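You operate a simulated robot arm through the tools that you are given. There is no shell and no other tool. Be economical: measure what you need, move in short steps, check, and stop when the job is done.

Carry out the task below with a simulated two-armed robot. There is one attempt and no reset: what you move stays moved.

Task
Bring the purple plate round and unload its foil and sheet.
Fine: drive off before you reach in; foil into the yellow tray, sheet on the cart top. The guards stay shut.

Only the result counts: the job must be done as asked and must still hold three seconds after the hand-in. Knocking over, shifting, dropping, spilling or breaking anything else fails it. Flat cloth is picked up by pressing the open fingertips on it (5 to 10 N) and closing them slowly along it; thin cloth reads only 2 to 8 mm in the jaws.

Robot
Two 7-joint arms with two-finger parallel grippers on one trunk, on a base that drives. Base frame: it is fixed to the floor where the robot stands at the start and does not move with it; the origin is under the middle of the robot, x ahead of it, y to its left, z up. Readings come in m, degrees, newtons and seconds.
The left shoulder is at the start at [0.05, 0.168, 1.207], the right one opposite. With the tool pointing down near the work surface each hand reaches from about 0.2 to 0.66 m from the robot's upright axis, wherever it stands, measured 20 degrees to its own side. Places, roughly: inside of the yellow offcut tray [0.4, -0.4, 0.9]; top of the table cart [0.2, -0.6, 0.8]; wide blue sheet [1, 1.75, 1]; wide silver foil [1, 1.75, 1]. Payload 1.57 kg a hand.
The TCP of each hand is the grasp point between the finger pads, 0.03 m short of the fingertips. In the tool frame z runs along the fingers and y along their closing line. Largest opening 0.08 m; finger width 0.017, thickness 0.012; the body of the gripper, 0.04 by 0.082 m, starts 0.08 m behind the TCP.
Orientation is that of the tool frame in the base frame, as [roll, pitch, yaw] about the fixed x, y, z axes, in that order (R = Rz(yaw) Ry(pitch) Rx(roll)). With the fingers straight down and closing along the base's y, the tool's x points along the base's -x, its y along +y and its z along -z.

Tools
- The arms move only by the tool nudge_tool. It takes "left_targets", "right_targets" or both (then of equal length, played together; a hand with none holds still); each is a list of rows, each an object (a shift or turn left out is 0, a gripper value left out holds the last) with "delta_pos": the shift along the tool's x, y, z in units of 500 mm (1.0 is 500 mm), a list of three; "rot": the turn, a rotation vector about the tool's x, y, z in units of 180 degrees (1.0 is 180 degrees), a list of three; "jaw": the finger opening in m, from 0 to 0.08. In form: [{"delta_pos": [x, y, z], "rot": [ax, ay, az], "jaw": jaw}, ...]. A call has 1 to 10 rows; each row is the pose to reach, as a shift and turn from the pose commanded when the call began, along the tool's axes at that moment. A call with a number of a shift or a turn outside -1 to 1 is refused whole. A row lasts 0.2 s, in which the tool goes at most 0.05 m and 8.6 degrees; a call with a longer step from one row to the next is refused whole, and so is a gripper value outside its range. A pose out of reach is approached as far as the arm can. The call stops where the force on the tool passes 40 N (or 10 N more than at its start, if that is more) or the arm is blocked; 0.2 s more then pass. Each finger travels about 0.045 m/s and halts on what it meets, pressing with about 42 N; the grip force reading is that of the motor and also rises with nothing between the fingers. The clock runs only during rows and for 0.2 s after the last one: add rows that repeat a pose to give the fingers time. The reply holds the time, the measured pose of the TCP, the force on the tool along the base axes, the opening and the grip force, in the units named above and with some noise, with the torque about the TCP (base axes, N m) and any sound that the robot's microphone picked up, and new pictures: "pictures" is both (left out), scene, wrist or none (wrist: the cameras of the hands that moved).
- Cameras (640 x 400 px; columns grow to the right, rows downward): "scene" is now at [0.112, -0.0171, 1.3927]; the picture's right is [-0.22, -0.97, 0.00], its down [-0.76, 0.17, -0.63] and it looks along [0.61, -0.14, -0.78] (base axes); focal length 214 px, centre (320, 200). "left" rides on the left gripper at [0.072, 0.007, -0.122] in its tool frame; the picture's right is [-0.09, 1.00, 0.00], its down [-0.84, -0.08, -0.54] and it looks along [-0.54, -0.05, 0.84] (tool axes); focal length 238 px, centre (320, 200). "right" rides on the right gripper at [0.072, -0.007, -0.122] in its tool frame; the picture's right is [0.09, 1.00, 0.00], its down [-0.84, 0.08, -0.54] and it looks along [-0.54, 0.05, 0.84] (tool axes); focal length 238 px, centre (320, 200). There is no depth. A picture from a camera that has moved, and an enlarged one, comes with that camera's place and axes in the base frame and with its lens.
- slide_trunk(by): slides the trunk up (or, below 0, down) by that many m; the arms and the scene camera ride with it, the base frame stays. It gives what a move gives, with no picture.
- steer(legs): drives the robot by 1 to 6 legs, each [ahead, left, turn to the left] in m, m and degrees, along the robot's own axes; the way and the turn of a leg run together, so that a leg with both is an arc; at most 1.5 m and 180 degrees a leg. The arms and the cameras ride along, it lands a little off, and it stops where it bumps. It gives what a move gives, and a new picture of the scene camera.
- pan_tilt(pan, tilt): turns the head with the scene camera to pan (to the left, within 80 degrees either way) and tilt (down, from -29 to 69), counted from straight ahead of the robot. It gives what a move gives, and a new picture of the scene camera.
- close_up(camera, box): a new picture of the part [left, top, right, bottom] of that camera's present view, enlarged. The clock stands still meanwhile.
- sign_off(): hands the job in; it is judged then, once.

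Go step by step. Nothing tells you exact positions but the pictures and the camera data: compare them with the known pose of the tool, close in by small moves and look again before you grip or let go. The budget is 120 turns and 260 pictures, counting those below and the enlarged ones. Unless the task says otherwise, let go and move clear before handing in.

The tools are called after ">>>" as name(argument=value, ...) on one line, values as JSON. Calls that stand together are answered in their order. nudge_tool: Moves the arms, as the interface text tells. Its arguments: {"type":"object","properties":{"left_targets":{"type":"array","items":{"type":"object","properties":{"delta_pos":{"type":"array","items":{"type":"number"}},"rot":{"type":"array","items":{"type":"number"}},"jaw":{"type":"number"}}}},"right_targets":{"type":"array","items":{"type":"object","properties":{"delta_pos":{"type":"array","items":{"type":"number"}},"rot":{"type":"array","items":{"type":"number"}},"jaw":{"type":"number"}}}},"pictures":{"type":"string","enum":["both","scene","wrist","none"]}},"required":[]} The other tools are called the same way: slide_trunk (by) slides the trunk up or down; steer (legs) drives the base; pan_tilt (pan, tilt) turns the head that bears the scene camera; close_up (camera, box) takes an enlarged picture of a part of a camera's view; sign_off () hands the job in.

At the start:

```text
clock: 0.0
left_eef_pos: [0.3418, 0.0602, 1.2203]
left_tool_rot: [-179.9, 0.0, 180.0]
left_wrist_force: [-0.4, -0.6, -0.9]
left_wrist_torque: [0.01, -0.02, 0.0]
left_finger_gap: 0.0799
left_grip_force: 0.2
right_eef_pos: [0.3974, -0.2155, 1.1301]
right_tool_rot: [-180.0, 0.0, 179.9]
right_wrist_force: [-0.4, 0.2, -0.5]
right_wrist_torque: [0.0, -0.03, 0.02]
right_finger_gap: 0.0801
right_grip_force: 0.0
trunk travel left (down, up): [-0.375, 0.068]
robot x, y, heading: [0.0011, -0.0032, -0.1]
head pan, tilt: [-12.9, 51.1]
```

scene: 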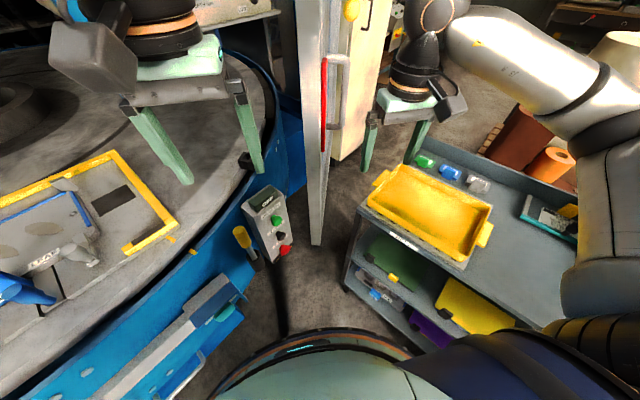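
right: 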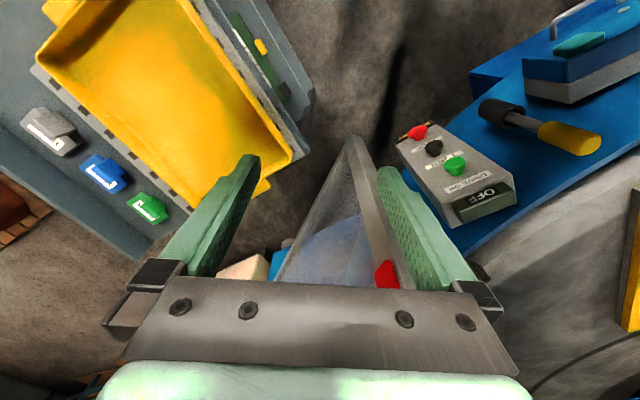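
left: 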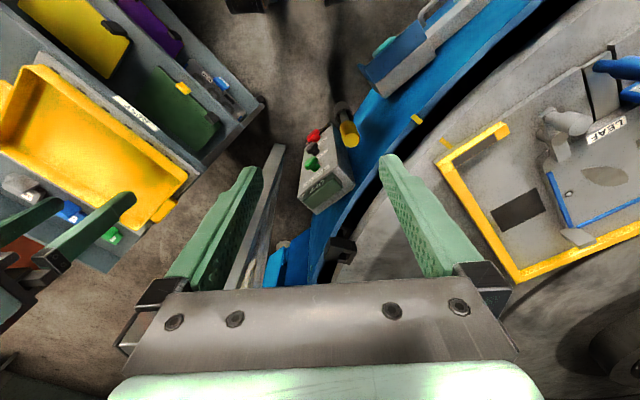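

I see a rotary table on the left with a yellow-framed plate, a small pendant (green/black/red buttons, "OFF" display), and a cart with a yellow tray on the right. I'll look closer at the pendant and look around the scene first.

>>> close_up(camera="left", box=[260, 80, 420, 240])

>>> close_up(camera="right", box=[380, 80, 640, 240])

>>> pan_tilt(pan=40, tilt=35)

```text
2.50 times, centred on (340, 160) of left
camera zoom: at [0.2712, 0.0681, 1.3427], right [0.09, 1.0, 0.0], down [0.84, -0.08, 0.54], along [0.54, -0.05, -0.84], focal length 596 px, centre (270, 300)
```

zoom: 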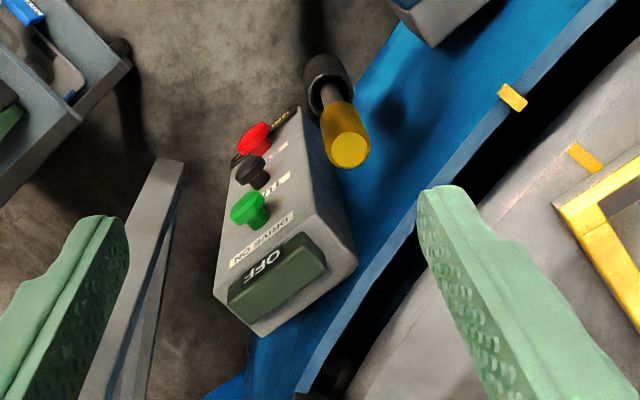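

```text
2.46 times, centred on (510, 160) of right
camera zoom: at [0.327, -0.2222, 1.2524], right [-0.09, 1.0, 0.0], down [0.84, 0.08, 0.54], along [0.54, 0.05, -0.84], focal length 587 px, centre (-148, 298)
```

zoom: 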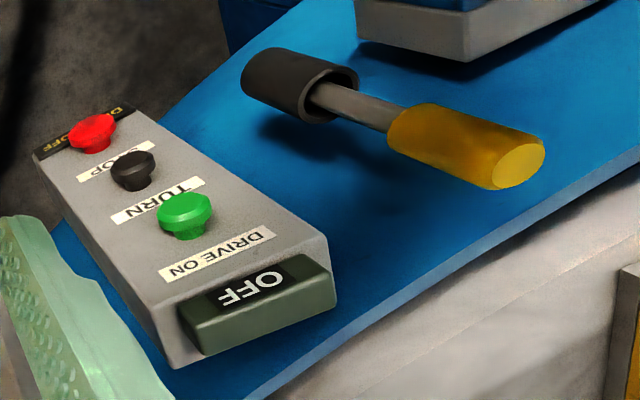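

```text
clock: 1.2
left_eef_pos: [0.3423, 0.0596, 1.22]
left_tool_rot: [-179.9, 0.0, 179.9]
left_wrist_force: [0.6, -0.1, 0.6]
left_wrist_torque: [0.0, 0.02, -0.01]
left_finger_gap: 0.0801
left_grip_force: 0.1
right_eef_pos: [0.3978, -0.216, 1.1311]
right_tool_rot: [180.0, 0.0, 180.0]
right_wrist_force: [0.3, 0.3, -0.4]
right_wrist_torque: [0.01, 0.02, 0.0]
right_finger_gap: 0.0801
right_grip_force: 0.0
trunk travel left (down, up): [-0.375, 0.068]
robot x, y, heading: [0.0022, -0.0013, -0.1]
head pan, tilt: [40.0, 35.0]
camera scene: at [0.1054, 0.0565, 1.4159], right [0.64, -0.77, 0.0], down [-0.44, -0.37, -0.82], along [0.63, 0.53, -0.57], focal length 214 px, centre (320, 200)
```

scene: 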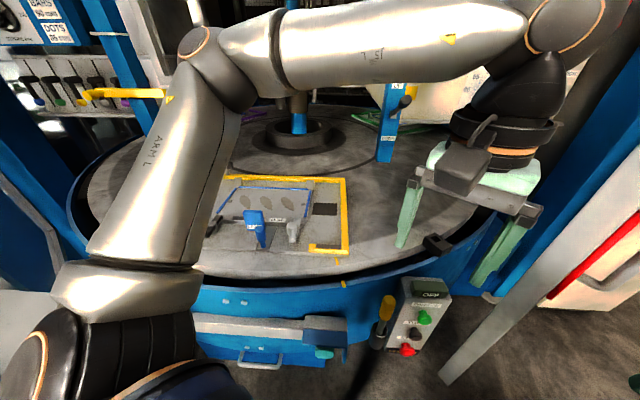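

The table carries plates reaching from a front station; I need to read the pendant labels and the station details. Zooming in.

>>> close_up(camera="scene", box=[340, 260, 470, 370])

>>> close_up(camera="scene", box=[180, 160, 370, 380])

>>> close_up(camera="scene", box=[0, 0, 440, 180])

>>> close_up(camera="right", box=[390, 110, 530, 230])

```text
3.64 times, centred on (405, 315) of scene
camera zoom: at [0.1054, 0.0565, 1.4159], right [0.64, -0.77, 0.0], down [-0.44, -0.37, -0.82], along [0.63, 0.53, -0.57], focal length 780 px, centre (11, -218)
```

zoom: 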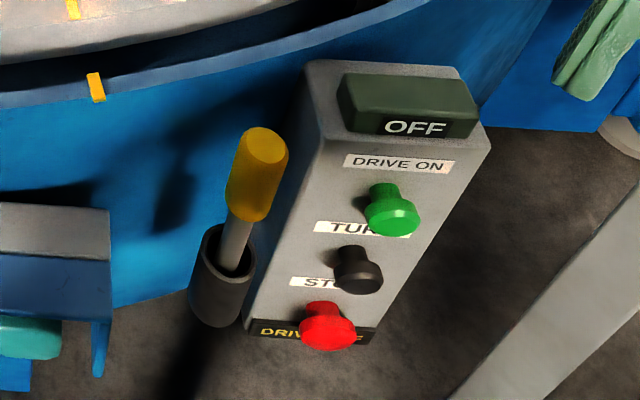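

```text
1.82 times, centred on (275, 270) of scene
camera zoom: at [0.1054, 0.0565, 1.4159], right [0.64, -0.77, 0.0], down [-0.44, -0.37, -0.82], along [0.63, 0.53, -0.57], focal length 390 px, centre (402, 73)
```

zoom: 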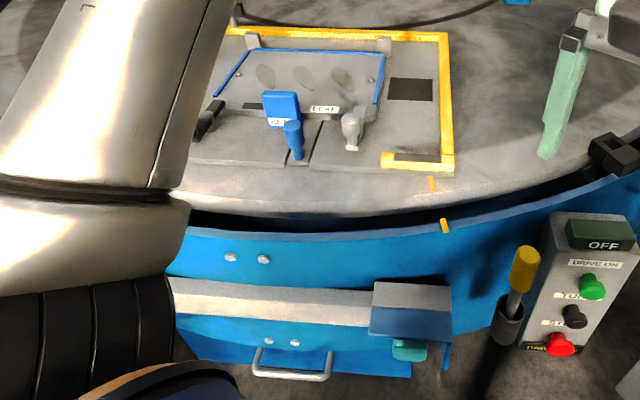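

```text
1.45 times, centred on (220, 90) of scene
camera zoom: at [0.1054, 0.0565, 1.4159], right [0.64, -0.77, 0.0], down [-0.44, -0.37, -0.82], along [0.63, 0.53, -0.57], focal length 312 px, centre (466, 360)
```

zoom: 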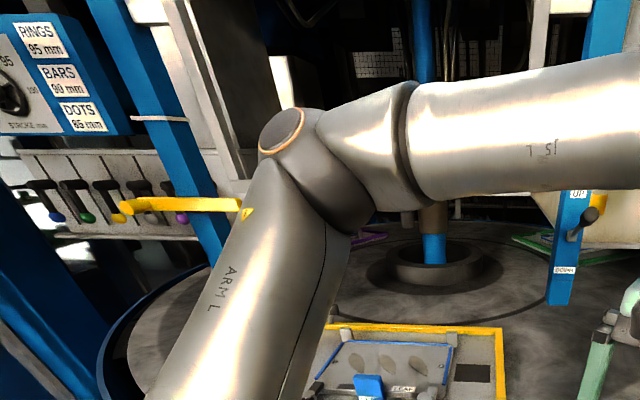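

```text
3.33 times, centred on (460, 170) of right
camera zoom: at [0.327, -0.2222, 1.2524], right [-0.09, 1.0, 0.0], down [0.84, 0.08, 0.54], along [0.54, 0.05, -0.84], focal length 794 px, centre (-147, 300)
```

zoom: 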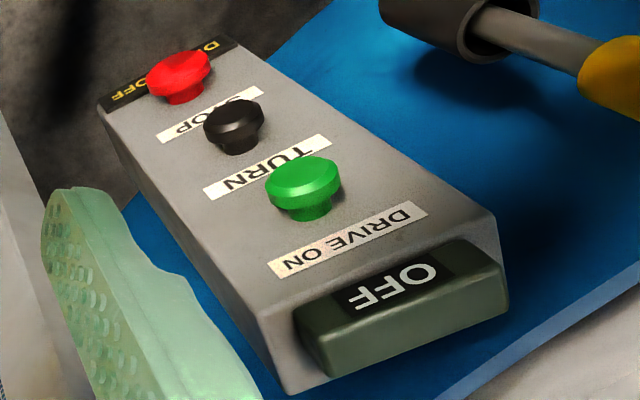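

Four labels, three buttons, plus colour-knobbed levers to the left and purple/green plates at the back. I'll look further around before deciding.

>>> pan_tilt(pan=75, tilt=20)

>>> pan_tilt(pan=15, tilt=15)

>>> pan_tilt(pan=-40, tilt=40)

```text
clock: 2.2
left_eef_pos: [0.3424, 0.0608, 1.2203]
left_tool_rot: [-179.9, -0.1, 180.0]
left_wrist_force: [-1.8, 0.7, -0.4]
left_wrist_torque: [0.0, -0.01, 0.02]
left_finger_gap: 0.0799
left_grip_force: 0.0
right_eef_pos: [0.3985, -0.2149, 1.1322]
right_tool_rot: [-180.0, 0.0, 180.0]
right_wrist_force: [0.8, 0.6, -0.5]
right_wrist_torque: [-0.05, 0.0, 0.01]
right_finger_gap: 0.08
right_grip_force: 0.1
trunk travel left (down, up): [-0.375, 0.068]
robot x, y, heading: [-0.0005, -0.0017, -0.1]
head pan, tilt: [75.0, 20.0]
camera scene: at [0.062, 0.0898, 1.4397], right [0.97, -0.26, 0.0], down [-0.09, -0.33, -0.94], along [0.24, 0.91, -0.34], focal length 214 px, centre (320, 200)
```

scene: 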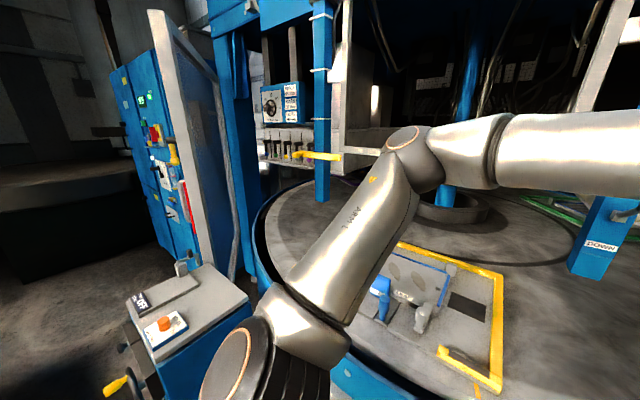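

```text
clock: 3.5
left_eef_pos: [0.3418, 0.0602, 1.2193]
left_tool_rot: [-179.9, -0.1, 179.9]
left_wrist_force: [-0.8, -1.0, -0.1]
left_wrist_torque: [-0.02, -0.02, 0.0]
left_finger_gap: 0.0801
left_grip_force: 0.0
right_eef_pos: [0.3978, -0.2154, 1.1306]
right_tool_rot: [-179.9, -0.1, 180.0]
right_wrist_force: [-0.5, -0.5, 1.1]
right_wrist_torque: [0.01, 0.0, -0.01]
right_finger_gap: 0.0799
right_grip_force: 0.0
trunk travel left (down, up): [-0.375, 0.068]
robot x, y, heading: [-0.0021, -0.0032, -0.0]
head pan, tilt: [15.0, 15.0]
camera scene: at [0.1281, 0.0241, 1.4479], right [0.26, -0.97, 0.0], down [-0.25, -0.07, -0.97], along [0.93, 0.25, -0.26], focal length 214 px, centre (320, 200)
```

scene: 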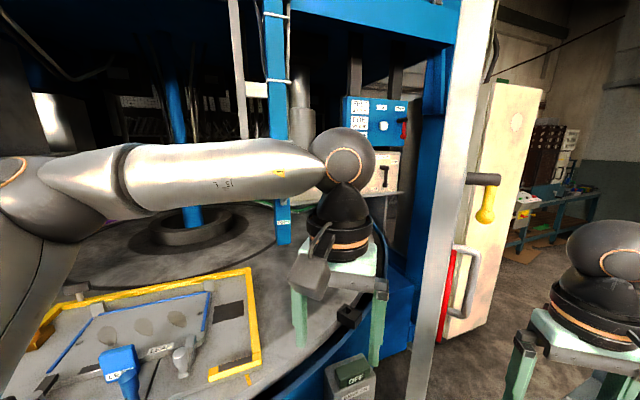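

```text
clock: 4.8
left_eef_pos: [0.3425, 0.0594, 1.2192]
left_tool_rot: [-179.9, -0.1, 179.9]
left_wrist_force: [0.2, 0.6, 0.0]
left_wrist_torque: [-0.01, -0.02, 0.04]
left_finger_gap: 0.0797
left_grip_force: 0.1
right_eef_pos: [0.3978, -0.2163, 1.1306]
right_tool_rot: [-180.0, -0.1, 179.9]
right_wrist_force: [-0.6, 0.3, 0.1]
right_wrist_torque: [-0.01, 0.0, 0.0]
right_finger_gap: 0.0801
right_grip_force: 0.1
trunk travel left (down, up): [-0.375, 0.068]
robot x, y, heading: [0.0041, -0.0012, -0.2]
head pan, tilt: [-40.0, 40.0]
camera scene: at [0.1031, -0.0547, 1.4083], right [-0.64, -0.77, 0.0], down [-0.49, 0.41, -0.77], along [0.59, -0.49, -0.64], focal length 214 px, centre (320, 200)
```

scene: 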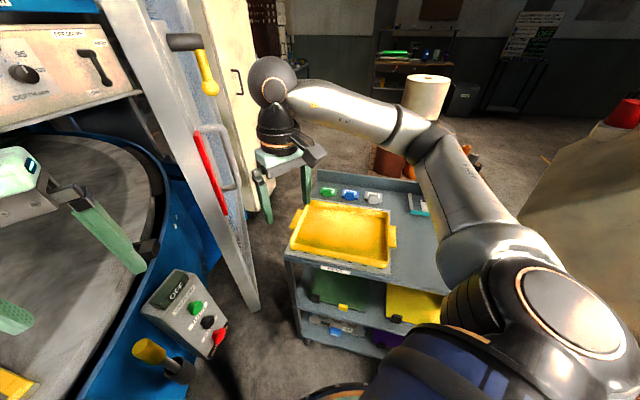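

The pendant's face is near-vertical at about (0.49, 0.04), normal towards (-0.79,-0.61); green ≈ z 0.868, black ≈ 0.767, red ≈ 0.677. I want cleaner views of the label/button layout, the yellow lever and the plates.

>>> close_up(camera="scene", box=[120, 250, 250, 390])

>>> pan_tilt(pan=60, tilt=55)

```text
2.86 times, centred on (185, 320) of scene
camera zoom: at [0.1031, -0.0547, 1.4083], right [-0.64, -0.77, 0.0], down [-0.49, 0.41, -0.77], along [0.59, -0.49, -0.64], focal length 613 px, centre (706, -143)
```

zoom: 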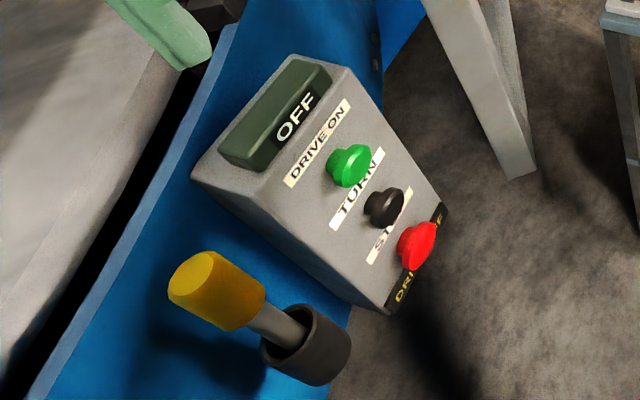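

```text
clock: 6.5
left_eef_pos: [0.342, 0.0616, 1.2201]
left_tool_rot: [-179.9, -0.1, 180.0]
left_wrist_force: [0.7, -1.0, 0.0]
left_wrist_torque: [0.0, -0.03, 0.04]
left_finger_gap: 0.0801
left_grip_force: 0.0
right_eef_pos: [0.398, -0.2154, 1.131]
right_tool_rot: [-180.0, -0.1, 179.9]
right_wrist_force: [-0.3, -0.3, 0.2]
right_wrist_torque: [-0.01, -0.03, -0.01]
right_finger_gap: 0.0798
right_grip_force: 0.1
trunk travel left (down, up): [-0.375, 0.068]
robot x, y, heading: [0.0005, 0.0006, 0.0]
head pan, tilt: [60.0, 55.0]
camera scene: at [0.074, 0.0623, 1.3876], right [0.87, -0.5, 0.0], down [-0.41, -0.71, -0.57], along [0.29, 0.5, -0.82], focal length 214 px, centre (320, 200)
```

scene: 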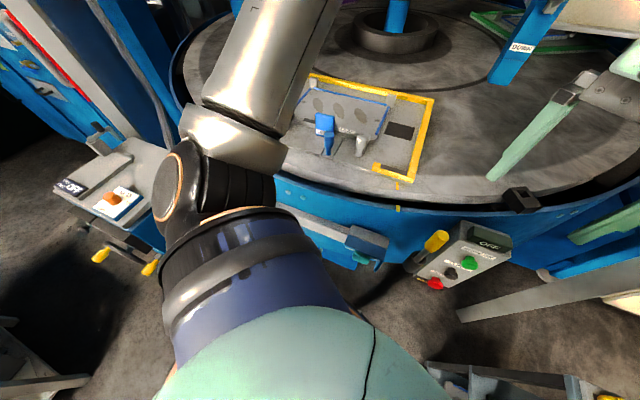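

>>> close_up(camera="scene", box=[20, 120, 220, 290])

>>> close_up(camera="scene", box=[270, 60, 450, 280])

>>> close_up(camera="scene", box=[390, 210, 530, 300])

```text
2.35 times, centred on (120, 205) of scene
camera zoom: at [0.074, 0.0623, 1.3876], right [0.87, -0.5, 0.0], down [-0.41, -0.71, -0.57], along [0.29, 0.5, -0.82], focal length 505 px, centre (791, 188)
```

zoom: 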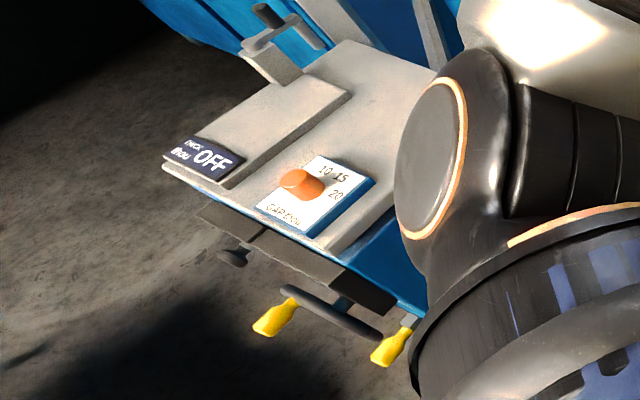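

```text
1.82 times, centred on (360, 170) of scene
camera zoom: at [0.074, 0.0623, 1.3876], right [0.87, -0.5, 0.0], down [-0.41, -0.71, -0.57], along [0.29, 0.5, -0.82], focal length 390 px, centre (247, 254)
```

zoom: 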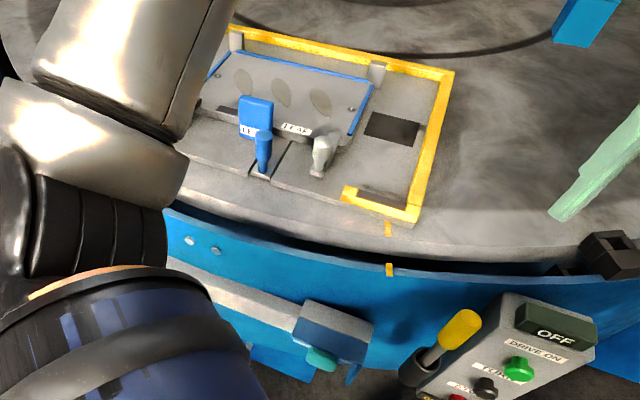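

```text
4.44 times, centred on (460, 255) of scene
camera zoom: at [0.074, 0.0623, 1.3876], right [0.87, -0.5, 0.0], down [-0.41, -0.71, -0.57], along [0.29, 0.5, -0.82], focal length 953 px, centre (-302, -44)
```

zoom: 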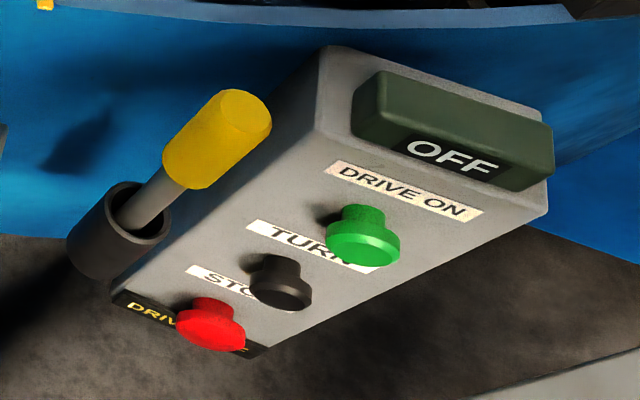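

Up close, the labels sit above their buttons: DRIVE ON green, TURN black, STOP/DRIVE OFF red. The yellow plate is at the front station now, so I'll bring the right hand, closed and turned, to press green.

>>> nudge_tool(right_targets=[{"delta_pos": [0.005, 0.056, 0.06], "rot": [0, 0, -0.0349], "jaw": 0}, {"delta_pos": [0.011, 0.113, 0.12], "rot": [0, 0, -0.0698], "jaw": 0}, {"delta_pos": [0.016, 0.17, 0.18], "rot": [0, 0, -0.1047], "jaw": 0}, {"delta_pos": [0.021, 0.226, 0.24], "rot": [0, 0, -0.1396], "jaw": 0}, {"delta_pos": [0.027, 0.283, 0.3], "rot": [0, 0, -0.1745], "jaw": 0}, {"delta_pos": [0.032, 0.339, 0.36], "rot": [0, 0, -0.2094], "jaw": 0}], pictures="none")

>>> nudge_tool(right_targets=[{"rot": [0, -0.0417, 0]}, {"rot": [0, -0.0833, 0]}, {"rot": [0, -0.125, 0]}, {"rot": [0, -0.1667, 0]}, {"rot": [0, -0.2083, 0]}, {"rot": [0, -0.25, 0]}], pictures="both")

```text
clock: 7.9
left_eef_pos: [0.344, 0.0617, 1.2209]
left_tool_rot: [-179.8, -0.1, 180.0]
left_wrist_force: [-0.1, 0.1, 0.4]
left_wrist_torque: [0.01, -0.04, 0.02]
left_finger_gap: 0.08
left_grip_force: 0.1
right_eef_pos: [0.3809, -0.0457, 0.9513]
right_tool_rot: [180.0, -0.1, -142.2]
right_wrist_force: [-0.8, -0.6, 0.3]
right_wrist_torque: [-0.02, 0.0, 0.0]
right_finger_gap: 0.0
right_grip_force: 21.1
trunk travel left (down, up): [-0.375, 0.068]
robot x, y, heading: [0.003, 0.0012, 0.1]
head pan, tilt: [60.0, 55.0]
```

```text
clock: 9.3
left_eef_pos: [0.342, 0.0595, 1.2211]
left_tool_rot: [-179.9, 0.0, 179.9]
left_wrist_force: [0.4, 0.8, 0.2]
left_wrist_torque: [0.0, 0.03, 0.0]
left_finger_gap: 0.08
left_grip_force: 0.1
right_eef_pos: [0.3807, -0.0459, 0.9517]
right_tool_rot: [179.9, 45.0, -142.4]
right_wrist_force: [-0.4, 0.1, -0.5]
right_wrist_torque: [0.0, -0.02, 0.02]
right_finger_gap: 0.0
right_grip_force: 21.1
trunk travel left (down, up): [-0.375, 0.068]
robot x, y, heading: [-0.0031, -0.0017, -0.1]
head pan, tilt: [60.0, 55.0]
camera scene: at [0.0738, 0.0621, 1.3877], right [0.87, -0.5, 0.0], down [-0.41, -0.71, -0.57], along [0.29, 0.5, -0.82], focal length 214 px, centre (320, 200)
camera right: at [0.2783, -0.1351, 0.9859], right [-0.66, 0.75, -0.06], down [0.12, 0.19, 0.98], along [0.74, 0.64, -0.21], focal length 238 px, centre (320, 200)
```

scene: 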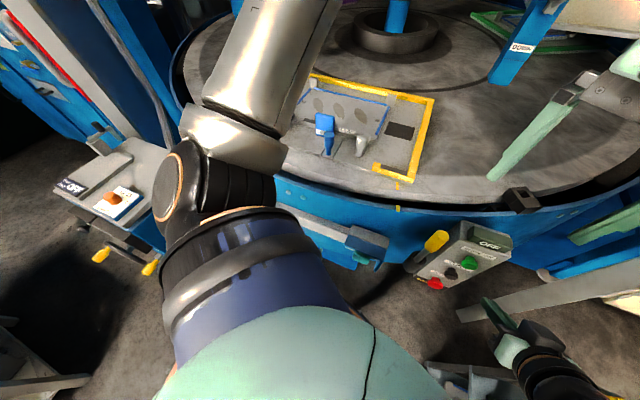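
right: 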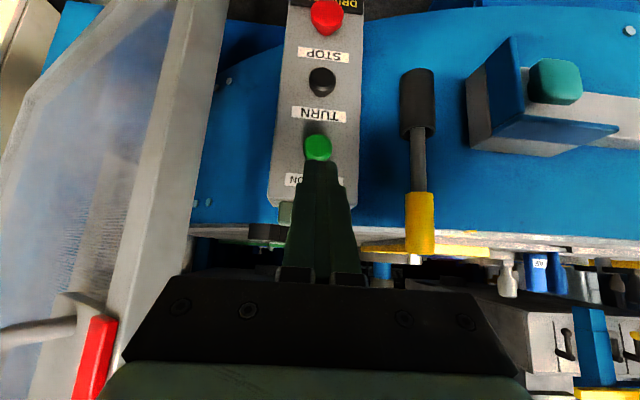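

The green cap lies right ahead of the fingertips. I'll approach and press along the panel normal in small steps.

>>> nudge_tool(right_targets=[{"delta_pos": [0.0017, 0, 0.0874]}, {"delta_pos": [0.0034, 0, 0.1748]}, {"delta_pos": [-0.039, 0, 0.2172]}, {"delta_pos": [-0.0532, 0, 0.2314]}, {"delta_pos": [-0.0616, 0, 0.2398]}, {"delta_pos": [-0.0701, 0, 0.2483]}], pictures="both")

```text
clock: 10.5
left_eef_pos: [0.3386, 0.0579, 1.2207]
left_tool_rot: [180.0, 0.1, 180.0]
left_wrist_force: [0.1, -0.2, 0.0]
left_wrist_torque: [0.01, 0.03, 0.0]
left_finger_gap: 0.0802
left_grip_force: 0.1
right_eef_pos: [0.4577, 0.0144, 0.8848]
right_tool_rot: [179.8, 44.3, -142.6]
right_wrist_force: [-22.9, -18.7, 11.6]
right_wrist_torque: [-0.09, 0.06, -0.04]
right_finger_gap: 0.0001
right_grip_force: 21.3
trunk travel left (down, up): [-0.375, 0.068]
robot x, y, heading: [-0.0009, -0.0014, -0.3]
head pan, tilt: [60.0, 55.0]
heard: click
stopped in row 5 (right hand): the force on the tool passed its limit at 49 N (the readings are from after the stop); the commanded pose is now the measured one
camera scene: at [0.0706, 0.0601, 1.388], right [0.86, -0.5, 0.0], down [-0.41, -0.71, -0.58], along [0.29, 0.5, -0.82], focal length 214 px, centre (320, 200)
camera right: at [0.3549, -0.075, 0.9219], right [-0.66, 0.75, -0.06], down [0.13, 0.19, 0.97], along [0.74, 0.63, -0.23], focal length 238 px, centre (320, 200)
```

scene: 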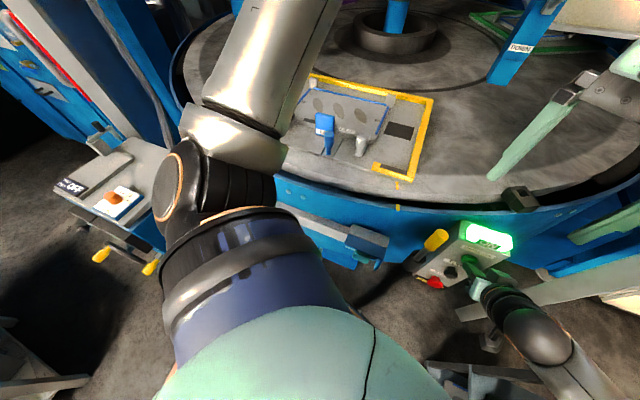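
right: 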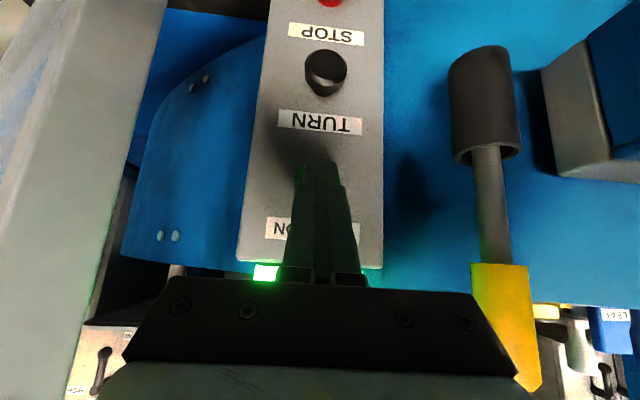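

Drive is ON (lamp green, a click). Next: back off, go down 0.098 m and press the black TURN button.

>>> nudge_tool(right_targets=[{"delta_pos": [0.0495, 0, -0.0495]}, {"delta_pos": [0.1187, 0, 0.0199]}, {"delta_pos": [0.188, 0, 0.0891]}, {"delta_pos": [0.1598, 0, 0.1174]}, {"delta_pos": [0.1457, 0, 0.1315]}, {"delta_pos": [0.1344, 0, 0.1428]}, {"delta_pos": [0.1245, 0, 0.1527]}], pictures="both")

```text
clock: 12.1
left_eef_pos: [0.3413, 0.0594, 1.2194]
left_tool_rot: [-179.8, 0.0, 179.9]
left_wrist_force: [-0.6, 0.3, -0.4]
left_wrist_torque: [0.0, -0.02, 0.01]
left_finger_gap: 0.0798
left_grip_force: 0.1
right_eef_pos: [0.4693, -0.0056, 0.7778]
right_tool_rot: [179.7, 44.4, -142.6]
right_wrist_force: [0.1, 0.0, -0.1]
right_wrist_torque: [-0.01, 0.03, -0.02]
right_finger_gap: 0.0001
right_grip_force: 21.3
right hand out of reach, approached as far as the arm can: row 2, 3, 4, 5, 6, 7
trunk travel left (down, up): [-0.375, 0.068]
robot x, y, heading: [-0.0005, -0.001, 0.1]
head pan, tilt: [60.0, 55.0]
camera scene: at [0.0727, 0.0613, 1.3877], right [0.87, -0.5, 0.0], down [-0.41, -0.71, -0.57], along [0.29, 0.5, -0.82], focal length 214 px, centre (320, 200)
camera right: at [0.3664, -0.0951, 0.8135], right [-0.66, 0.75, -0.06], down [0.13, 0.19, 0.97], along [0.74, 0.63, -0.22], focal length 238 px, centre (320, 200)
```

scene: 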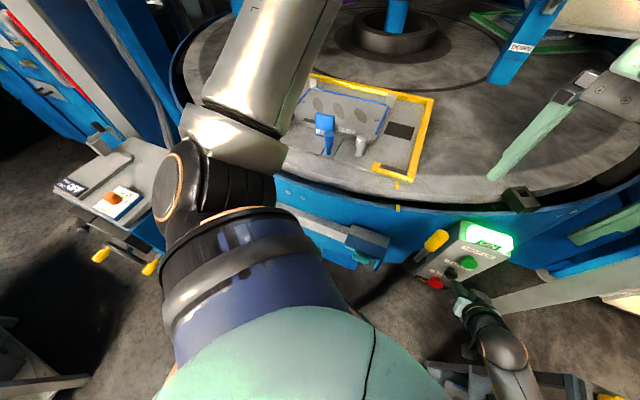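
right: 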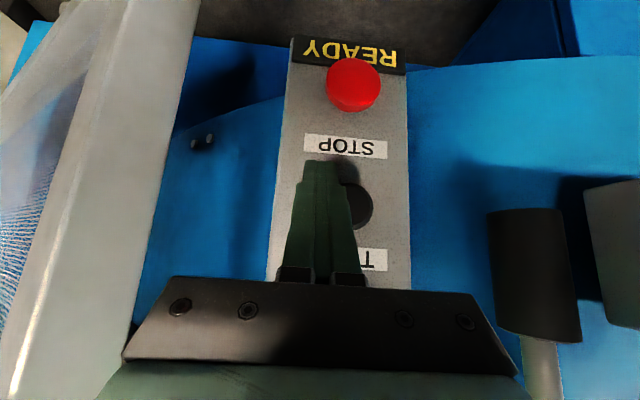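

The lower tag is a display (now "READY"), so red is STOP. The arm ran out of reach for this pose; I'll back off and lower the trunk.

>>> nudge_tool(right_targets=[{"delta_pos": [0.045, 0, -0.045]}, {"delta_pos": [0.0849, 0, -0.0849]}], pictures="none")

>>> slide_trunk(by=-0.13)

>>> close_up(camera="right", box=[0, 0, 640, 400])

```text
clock: 12.7
left_eef_pos: [0.342, 0.0593, 1.2204]
left_tool_rot: [-179.9, -0.2, 179.9]
left_wrist_force: [0.9, -0.6, -0.6]
left_wrist_torque: [-0.04, 0.01, -0.02]
left_finger_gap: 0.08
left_grip_force: 0.0
right_eef_pos: [0.4406, -0.0425, 0.7696]
right_tool_rot: [179.6, 44.3, -142.4]
right_wrist_force: [-0.1, 0.1, -0.6]
right_wrist_torque: [0.01, -0.02, 0.01]
right_finger_gap: 0.0002
right_grip_force: 21.3
right hand out of reach, approached as far as the arm can: row 1, 2
trunk travel left (down, up): [-0.375, 0.068]
robot x, y, heading: [-0.0022, 0.0, -0.2]
head pan, tilt: [60.0, 55.0]
```

```text
clock: 14.3
left_eef_pos: [0.342, 0.0586, 1.0906]
left_tool_rot: [-179.8, -0.1, 179.9]
left_wrist_force: [0.3, -0.7, -0.4]
left_wrist_torque: [-0.01, -0.04, -0.02]
left_finger_gap: 0.0801
left_grip_force: 0.1
right_eef_pos: [0.4409, -0.0419, 0.6386]
right_tool_rot: [179.9, 44.4, -142.5]
right_wrist_force: [-0.7, -0.5, -0.8]
right_wrist_torque: [-0.03, 0.04, 0.01]
right_finger_gap: 0.0
right_grip_force: 21.2
trunk travel left (down, up): [-0.245, 0.198]
robot x, y, heading: [0.0008, 0.0018, -0.1]
head pan, tilt: [60.0, 55.0]
```

```text
1.00 times, centred on (320, 200) of right (not enlarged: the box is as wide or as high as the picture)
camera zoom: at [0.3368, -0.1306, 0.6753], right [-0.66, 0.75, -0.06], down [0.13, 0.19, 0.97], along [0.74, 0.63, -0.22], focal length 238 px, centre (320, 200)
```

zoom: 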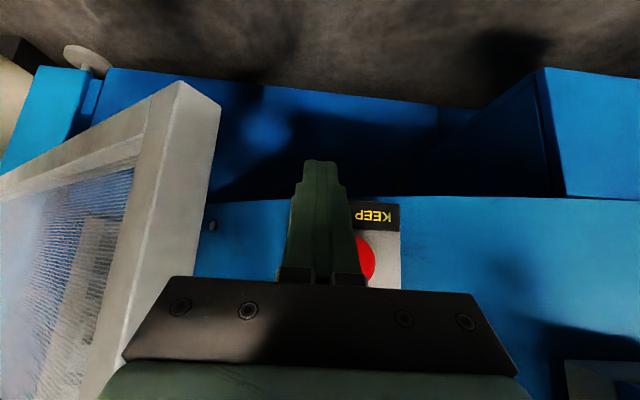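

>>> pan_tilt(pan=10, tilt=52)

>>> close_up(camera="scene", box=[250, 180, 410, 320])

```text
clock: 15.5
left_eef_pos: [0.3422, 0.06, 1.0895]
left_tool_rot: [-179.9, -0.2, 179.9]
left_wrist_force: [-0.5, -0.7, 0.2]
left_wrist_torque: [0.0, 0.0, 0.0]
left_finger_gap: 0.0803
left_grip_force: 0.0
right_eef_pos: [0.4405, -0.0417, 0.6393]
right_tool_rot: [179.7, 44.4, -142.6]
right_wrist_force: [0.9, -0.1, -0.1]
right_wrist_torque: [0.0, -0.02, -0.01]
right_finger_gap: 0.0
right_grip_force: 21.3
trunk travel left (down, up): [-0.245, 0.198]
robot x, y, heading: [-0.0021, 0.0005, -0.1]
head pan, tilt: [10.0, 52.0]
camera scene: at [0.1113, 0.0124, 1.2615], right [0.17, -0.98, 0.0], down [-0.78, -0.14, -0.62], along [0.61, 0.11, -0.79], focal length 214 px, centre (320, 200)
```

scene: 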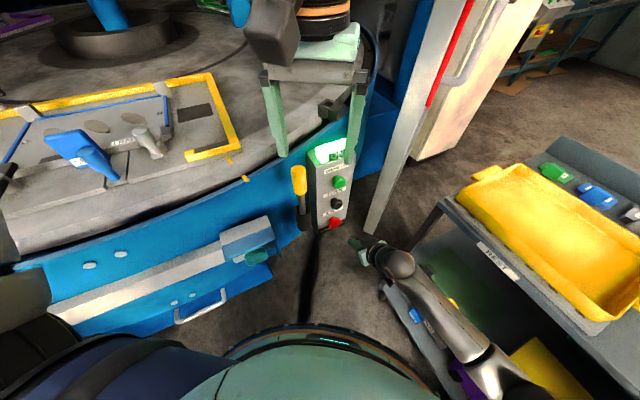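

```text
2.86 times, centred on (330, 250) of scene
camera zoom: at [0.1113, 0.0124, 1.2615], right [0.17, -0.98, 0.0], down [-0.78, -0.14, -0.62], along [0.61, 0.11, -0.79], focal length 613 px, centre (291, 57)
```

zoom: 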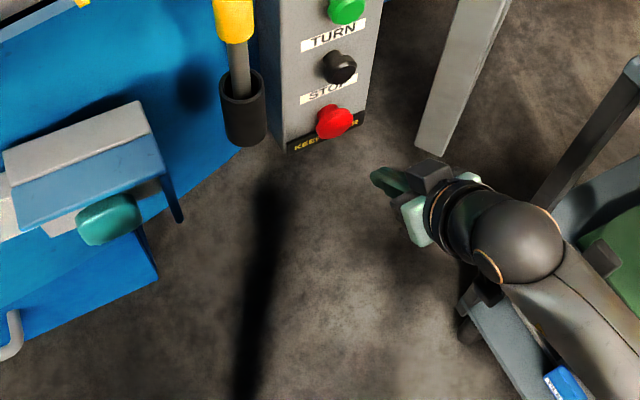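

The display now says "KEEP CLEAR", perhaps the left arm is too near since the trunk came down. I'll pull the left hand back and up, and bring the right to a pre-press pose by the black button.

>>> nudge_tool(right_targets=[{"delta_pos": [-0.056, 0.017, -0.048]}, {"delta_pos": [-0.112, 0.034, -0.096]}, {"delta_pos": [-0.168, 0.051, -0.145]}, {"delta_pos": [-0.223, 0.0684, -0.193]}], left_targets=[{"delta_pos": [0.05, 0, -0.06]}, {"delta_pos": [0.1, 0, -0.12]}, {"delta_pos": [0.15, 0, -0.18]}, {"delta_pos": [0.2, 0, -0.24]}], pictures="both")

>>> close_up(camera="scene", box=[270, 140, 390, 250])

```text
clock: 16.5
left_eef_pos: [0.2417, 0.0608, 1.2097]
left_tool_rot: [-179.9, 0.0, 179.9]
left_wrist_force: [0.5, -0.2, -1.3]
left_wrist_torque: [0.0, 0.02, -0.01]
left_finger_gap: 0.08
left_grip_force: 0.1
right_eef_pos: [0.4283, -0.0075, 0.7855]
right_tool_rot: [179.7, 44.3, -142.6]
right_wrist_force: [0.1, -0.5, 0.9]
right_wrist_torque: [0.0, -0.01, -0.02]
right_finger_gap: 0.0
right_grip_force: 20.9
trunk travel left (down, up): [-0.245, 0.198]
robot x, y, heading: [-0.0022, 0.0003, -0.1]
head pan, tilt: [10.0, 52.0]
camera scene: at [0.1109, 0.0124, 1.2615], right [0.17, -0.99, 0.0], down [-0.78, -0.14, -0.62], along [0.61, 0.11, -0.79], focal length 214 px, centre (320, 200)
camera right: at [0.3244, -0.0958, 0.8216], right [-0.66, 0.75, -0.06], down [0.13, 0.19, 0.97], along [0.74, 0.63, -0.23], focal length 238 px, centre (320, 200)
camera left: at [0.1706, 0.0674, 1.3333], right [0.09, 1.0, 0.0], down [0.84, -0.08, 0.54], along [0.54, -0.05, -0.84], focal length 238 px, centre (320, 200)
```

scene: 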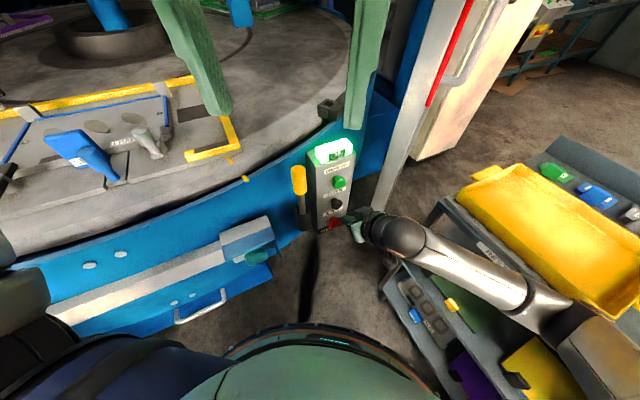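
right: 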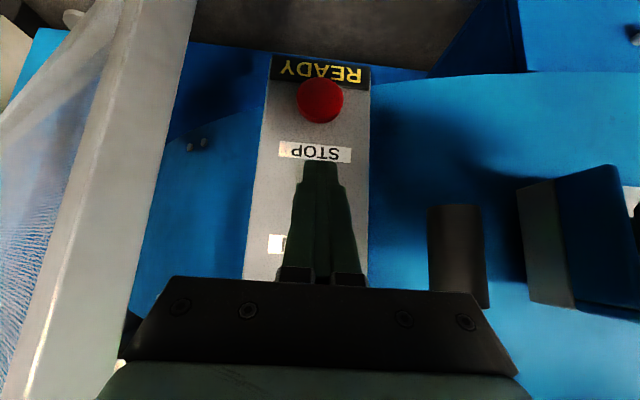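
left: 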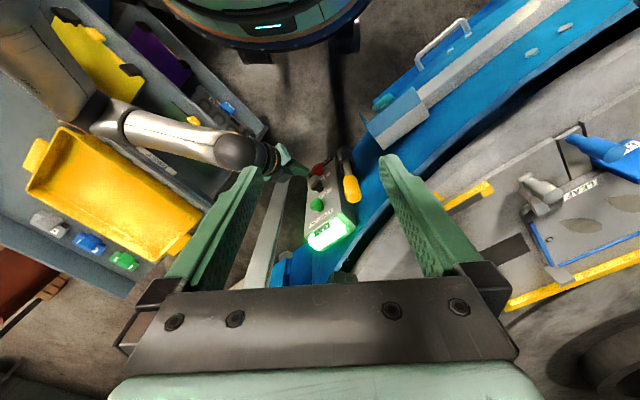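

```text
3.64 times, centred on (330, 195) of scene
camera zoom: at [0.1109, 0.0124, 1.2615], right [0.17, -0.99, 0.0], down [-0.78, -0.14, -0.62], along [0.61, 0.11, -0.79], focal length 780 px, centre (284, 218)
```

zoom: 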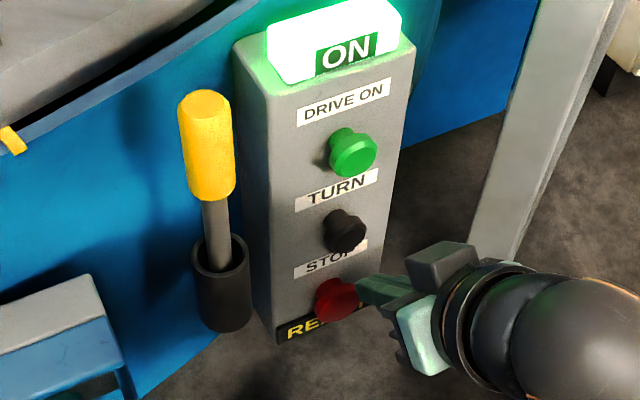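

READY again (the KEEP CLEAR was the low left hand). Pressing black TURN now.

>>> nudge_tool(right_targets=[{"delta_pos": [-0.0283, 0, 0.0283]}, {"delta_pos": [-0.0424, 0, 0.0424]}, {"delta_pos": [-0.0509, 0, 0.0509]}, {"delta_pos": [-0.0594, 0, 0.0594]}, {"delta_pos": [-0.0679, 0, 0.0679]}], pictures="both")

```text
clock: 17.6
left_eef_pos: [0.2402, 0.056, 1.2125]
left_tool_rot: [-180.0, 0.0, 179.8]
left_wrist_force: [-0.3, 1.6, 1.2]
left_wrist_torque: [-0.04, 0.03, 0.01]
left_finger_gap: 0.0801
left_grip_force: 0.0
right_eef_pos: [0.4567, 0.014, 0.7821]
right_tool_rot: [179.7, 43.8, -142.6]
right_wrist_force: [-20.1, -16.6, 10.8]
right_wrist_torque: [-0.11, 0.04, -0.02]
right_finger_gap: 0.0
right_grip_force: 21.2
trunk travel left (down, up): [-0.245, 0.198]
robot x, y, heading: [-0.0035, -0.0017, -0.3]
head pan, tilt: [10.0, 52.0]
heard: click
stopped in row 5 (right hand): the force on the tool passed its limit at 46 N (the readings are from after the stop); the commanded pose is now the measured one
camera scene: at [0.1086, 0.0104, 1.2619], right [0.17, -0.99, 0.0], down [-0.78, -0.13, -0.62], along [0.61, 0.11, -0.79], focal length 214 px, centre (320, 200)
camera right: at [0.3544, -0.0737, 0.8213], right [-0.66, 0.75, -0.06], down [0.14, 0.2, 0.97], along [0.74, 0.63, -0.23], focal length 238 px, centre (320, 200)
```

scene: 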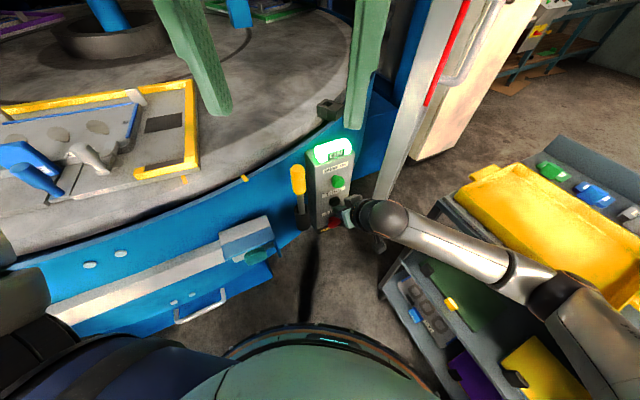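
right: 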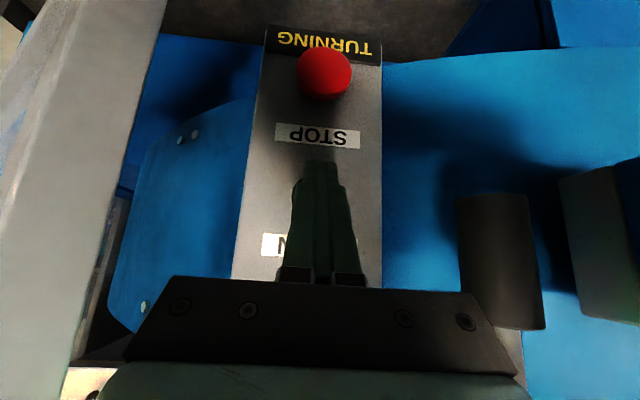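

TURNING; the front plate moves left (clockwise). Green should arrive first, purple after two steps. I'll hover by the red STOP button and watch.

>>> nudge_tool(right_targets=[{"delta_pos": [0.0495, 0, -0.0495]}, {"delta_pos": [0.1131, 0, 0.0141]}, {"delta_pos": [0.1768, 0, 0.0778]}], pictures="both")

```text
clock: 18.4
left_eef_pos: [0.2421, 0.0582, 1.2105]
left_tool_rot: [-180.0, -0.1, 179.7]
left_wrist_force: [-0.1, -0.8, 0.3]
left_wrist_torque: [-0.03, 0.02, -0.02]
left_finger_gap: 0.0802
left_grip_force: 0.0
right_eef_pos: [0.4323, -0.01, 0.703]
right_tool_rot: [179.7, 43.9, -142.6]
right_wrist_force: [0.6, 0.1, 0.4]
right_wrist_torque: [0.0, -0.01, 0.02]
right_finger_gap: 0.0003
right_grip_force: 20.9
right hand out of reach, approached as far as the arm can: row 3
trunk travel left (down, up): [-0.245, 0.198]
robot x, y, heading: [-0.0025, -0.0036, -0.3]
head pan, tilt: [10.0, 52.0]
camera scene: at [0.1107, 0.0116, 1.2616], right [0.17, -0.99, 0.0], down [-0.78, -0.13, -0.62], along [0.61, 0.11, -0.79], focal length 214 px, centre (320, 200)
camera right: at [0.3302, -0.0998, 0.7406], right [-0.66, 0.75, -0.06], down [0.14, 0.2, 0.97], along [0.74, 0.63, -0.23], focal length 238 px, centre (320, 200)
```

scene: 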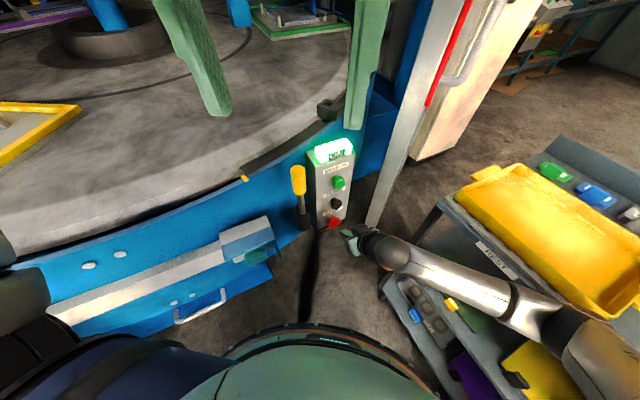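
right: 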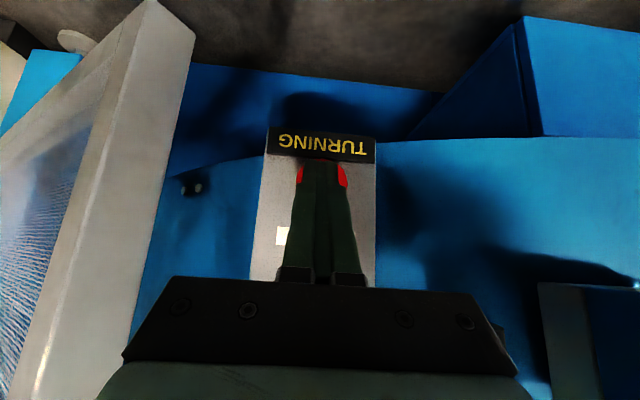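

>>> nudge_tool(right_targets=[{"delta_pos": [0, 0, 0]}, {"delta_pos": [0, 0, 0]}, {"delta_pos": [0, 0, 0]}, {"delta_pos": [0, 0, 0]}], pictures="both")

```text
clock: 19.4
left_eef_pos: [0.2415, 0.0587, 1.2116]
left_tool_rot: [-179.9, -0.1, 179.7]
left_wrist_force: [-0.9, 0.4, -0.3]
left_wrist_torque: [-0.01, -0.01, 0.02]
left_finger_gap: 0.0803
left_grip_force: 0.0
right_eef_pos: [0.4324, -0.0103, 0.7024]
right_tool_rot: [179.8, 43.7, -142.6]
right_wrist_force: [0.3, 0.6, 0.6]
right_wrist_torque: [0.02, -0.04, 0.01]
right_finger_gap: 0.0
right_grip_force: 21.1
trunk travel left (down, up): [-0.245, 0.198]
robot x, y, heading: [-0.0028, 0.0002, -0.2]
head pan, tilt: [10.0, 52.0]
camera scene: at [0.1109, 0.0118, 1.2615], right [0.17, -0.99, 0.0], down [-0.78, -0.13, -0.62], along [0.61, 0.11, -0.79], focal length 214 px, centre (320, 200)
camera right: at [0.3302, -0.0996, 0.741], right [-0.66, 0.75, -0.06], down [0.14, 0.2, 0.97], along [0.74, 0.63, -0.23], focal length 238 px, centre (320, 200)
```

scene: 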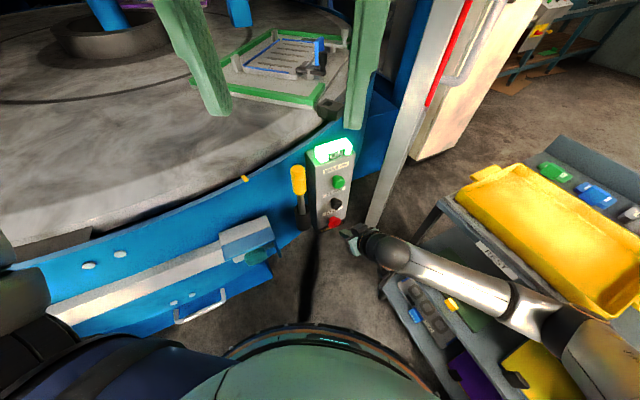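
right: 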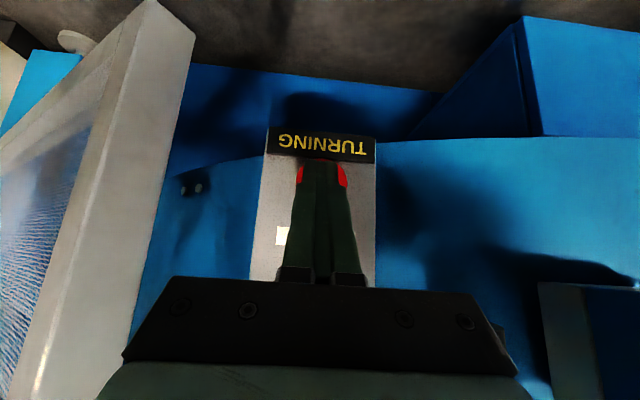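

Green is coming round; I keep waiting to see whether it stops by itself.

>>> nudge_tool(right_targets=[{"delta_pos": [0, 0, 0]}, {"delta_pos": [0, 0, 0]}, {"delta_pos": [0, 0, 0]}, {"delta_pos": [0, 0, 0]}, {"delta_pos": [0, 0, 0]}, {"delta_pos": [0, 0, 0]}], pictures="scene")

>>> nudge_tool(right_targets=[{"delta_pos": [0, 0, 0]}, {"delta_pos": [0, 0, 0]}, {"delta_pos": [0, 0, 0]}], pictures="both")

```text
clock: 20.8
left_eef_pos: [0.2421, 0.059, 1.2105]
left_tool_rot: [-179.9, 0.0, 179.8]
left_wrist_force: [-0.7, 0.1, -0.4]
left_wrist_torque: [-0.01, 0.0, 0.01]
left_finger_gap: 0.0798
left_grip_force: 0.1
right_eef_pos: [0.433, -0.0117, 0.7028]
right_tool_rot: [179.7, 43.7, -142.7]
right_wrist_force: [0.5, -0.8, 0.6]
right_wrist_torque: [-0.06, 0.01, 0.01]
right_finger_gap: 0.0
right_grip_force: 21.7
trunk travel left (down, up): [-0.245, 0.198]
robot x, y, heading: [0.0035, -0.004, -0.2]
head pan, tilt: [10.0, 52.0]
camera scene: at [0.1109, 0.0118, 1.2615], right [0.17, -0.99, 0.0], down [-0.78, -0.13, -0.62], along [0.61, 0.11, -0.79], focal length 214 px, centre (320, 200)
```

scene: 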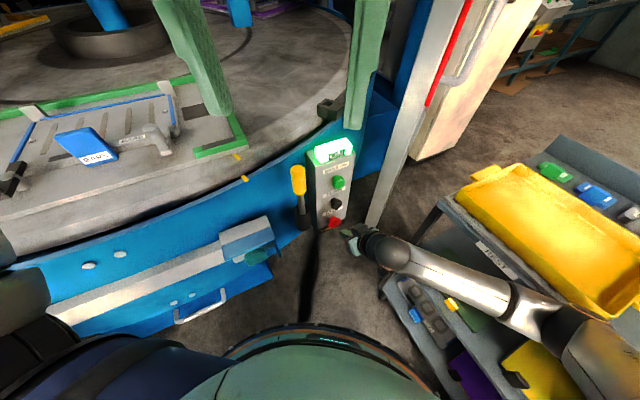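

```text
clock: 21.6
left_eef_pos: [0.2417, 0.0585, 1.2107]
left_tool_rot: [-179.9, -0.1, 179.8]
left_wrist_force: [0.3, -0.6, -0.1]
left_wrist_torque: [0.01, 0.02, -0.01]
left_finger_gap: 0.08
left_grip_force: 0.1
right_eef_pos: [0.434, -0.0127, 0.7034]
right_tool_rot: [179.7, 43.8, -142.7]
right_wrist_force: [0.2, 1.1, 0.1]
right_wrist_torque: [-0.01, 0.01, -0.04]
right_finger_gap: 0.0
right_grip_force: 21.1
trunk travel left (down, up): [-0.245, 0.198]
robot x, y, heading: [-0.0034, -0.0013, -0.4]
head pan, tilt: [10.0, 52.0]
camera scene: at [0.1109, 0.0118, 1.2615], right [0.17, -0.99, 0.0], down [-0.78, -0.13, -0.62], along [0.61, 0.11, -0.79], focal length 214 px, centre (320, 200)
camera right: at [0.3302, -0.0996, 0.7409], right [-0.66, 0.75, -0.06], down [0.14, 0.2, 0.97], along [0.74, 0.63, -0.23], focal length 238 px, centre (320, 200)
```

scene: 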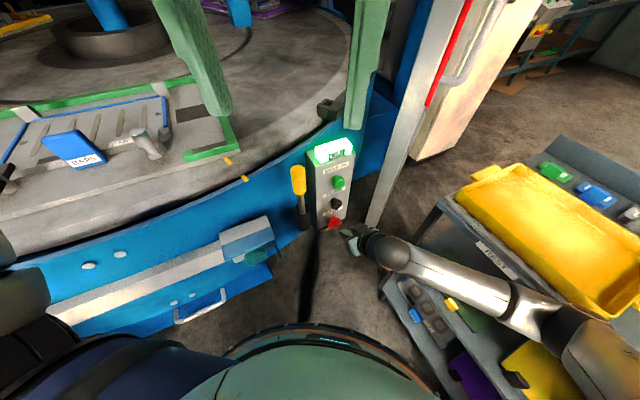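
right: 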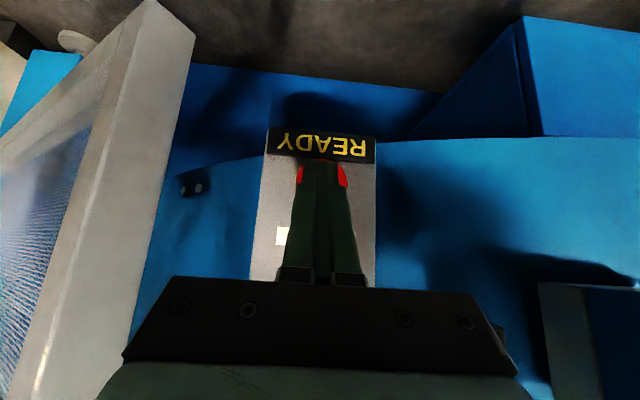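

It indexes by itself and is READY with green at the front. One more TURN brings purple; moving back up to black.

>>> nudge_tool(right_targets=[{"delta_pos": [-0.0637, 0, -0.0637]}, {"delta_pos": [-0.1273, 0, -0.1273]}], pictures="none")

```text
clock: 22.2
left_eef_pos: [0.2417, 0.0593, 1.2098]
left_tool_rot: [-179.9, -0.1, 179.7]
left_wrist_force: [1.0, 0.5, 0.5]
left_wrist_torque: [-0.04, 0.0, -0.01]
left_finger_gap: 0.0801
left_grip_force: 0.1
right_eef_pos: [0.4349, -0.0111, 0.7936]
right_tool_rot: [179.7, 43.8, -142.7]
right_wrist_force: [-0.4, 0.3, 0.8]
right_wrist_torque: [-0.02, -0.01, 0.01]
right_finger_gap: 0.0
right_grip_force: 21.1
trunk travel left (down, up): [-0.245, 0.198]
robot x, y, heading: [-0.0016, -0.0048, -0.4]
head pan, tilt: [10.0, 52.0]
```

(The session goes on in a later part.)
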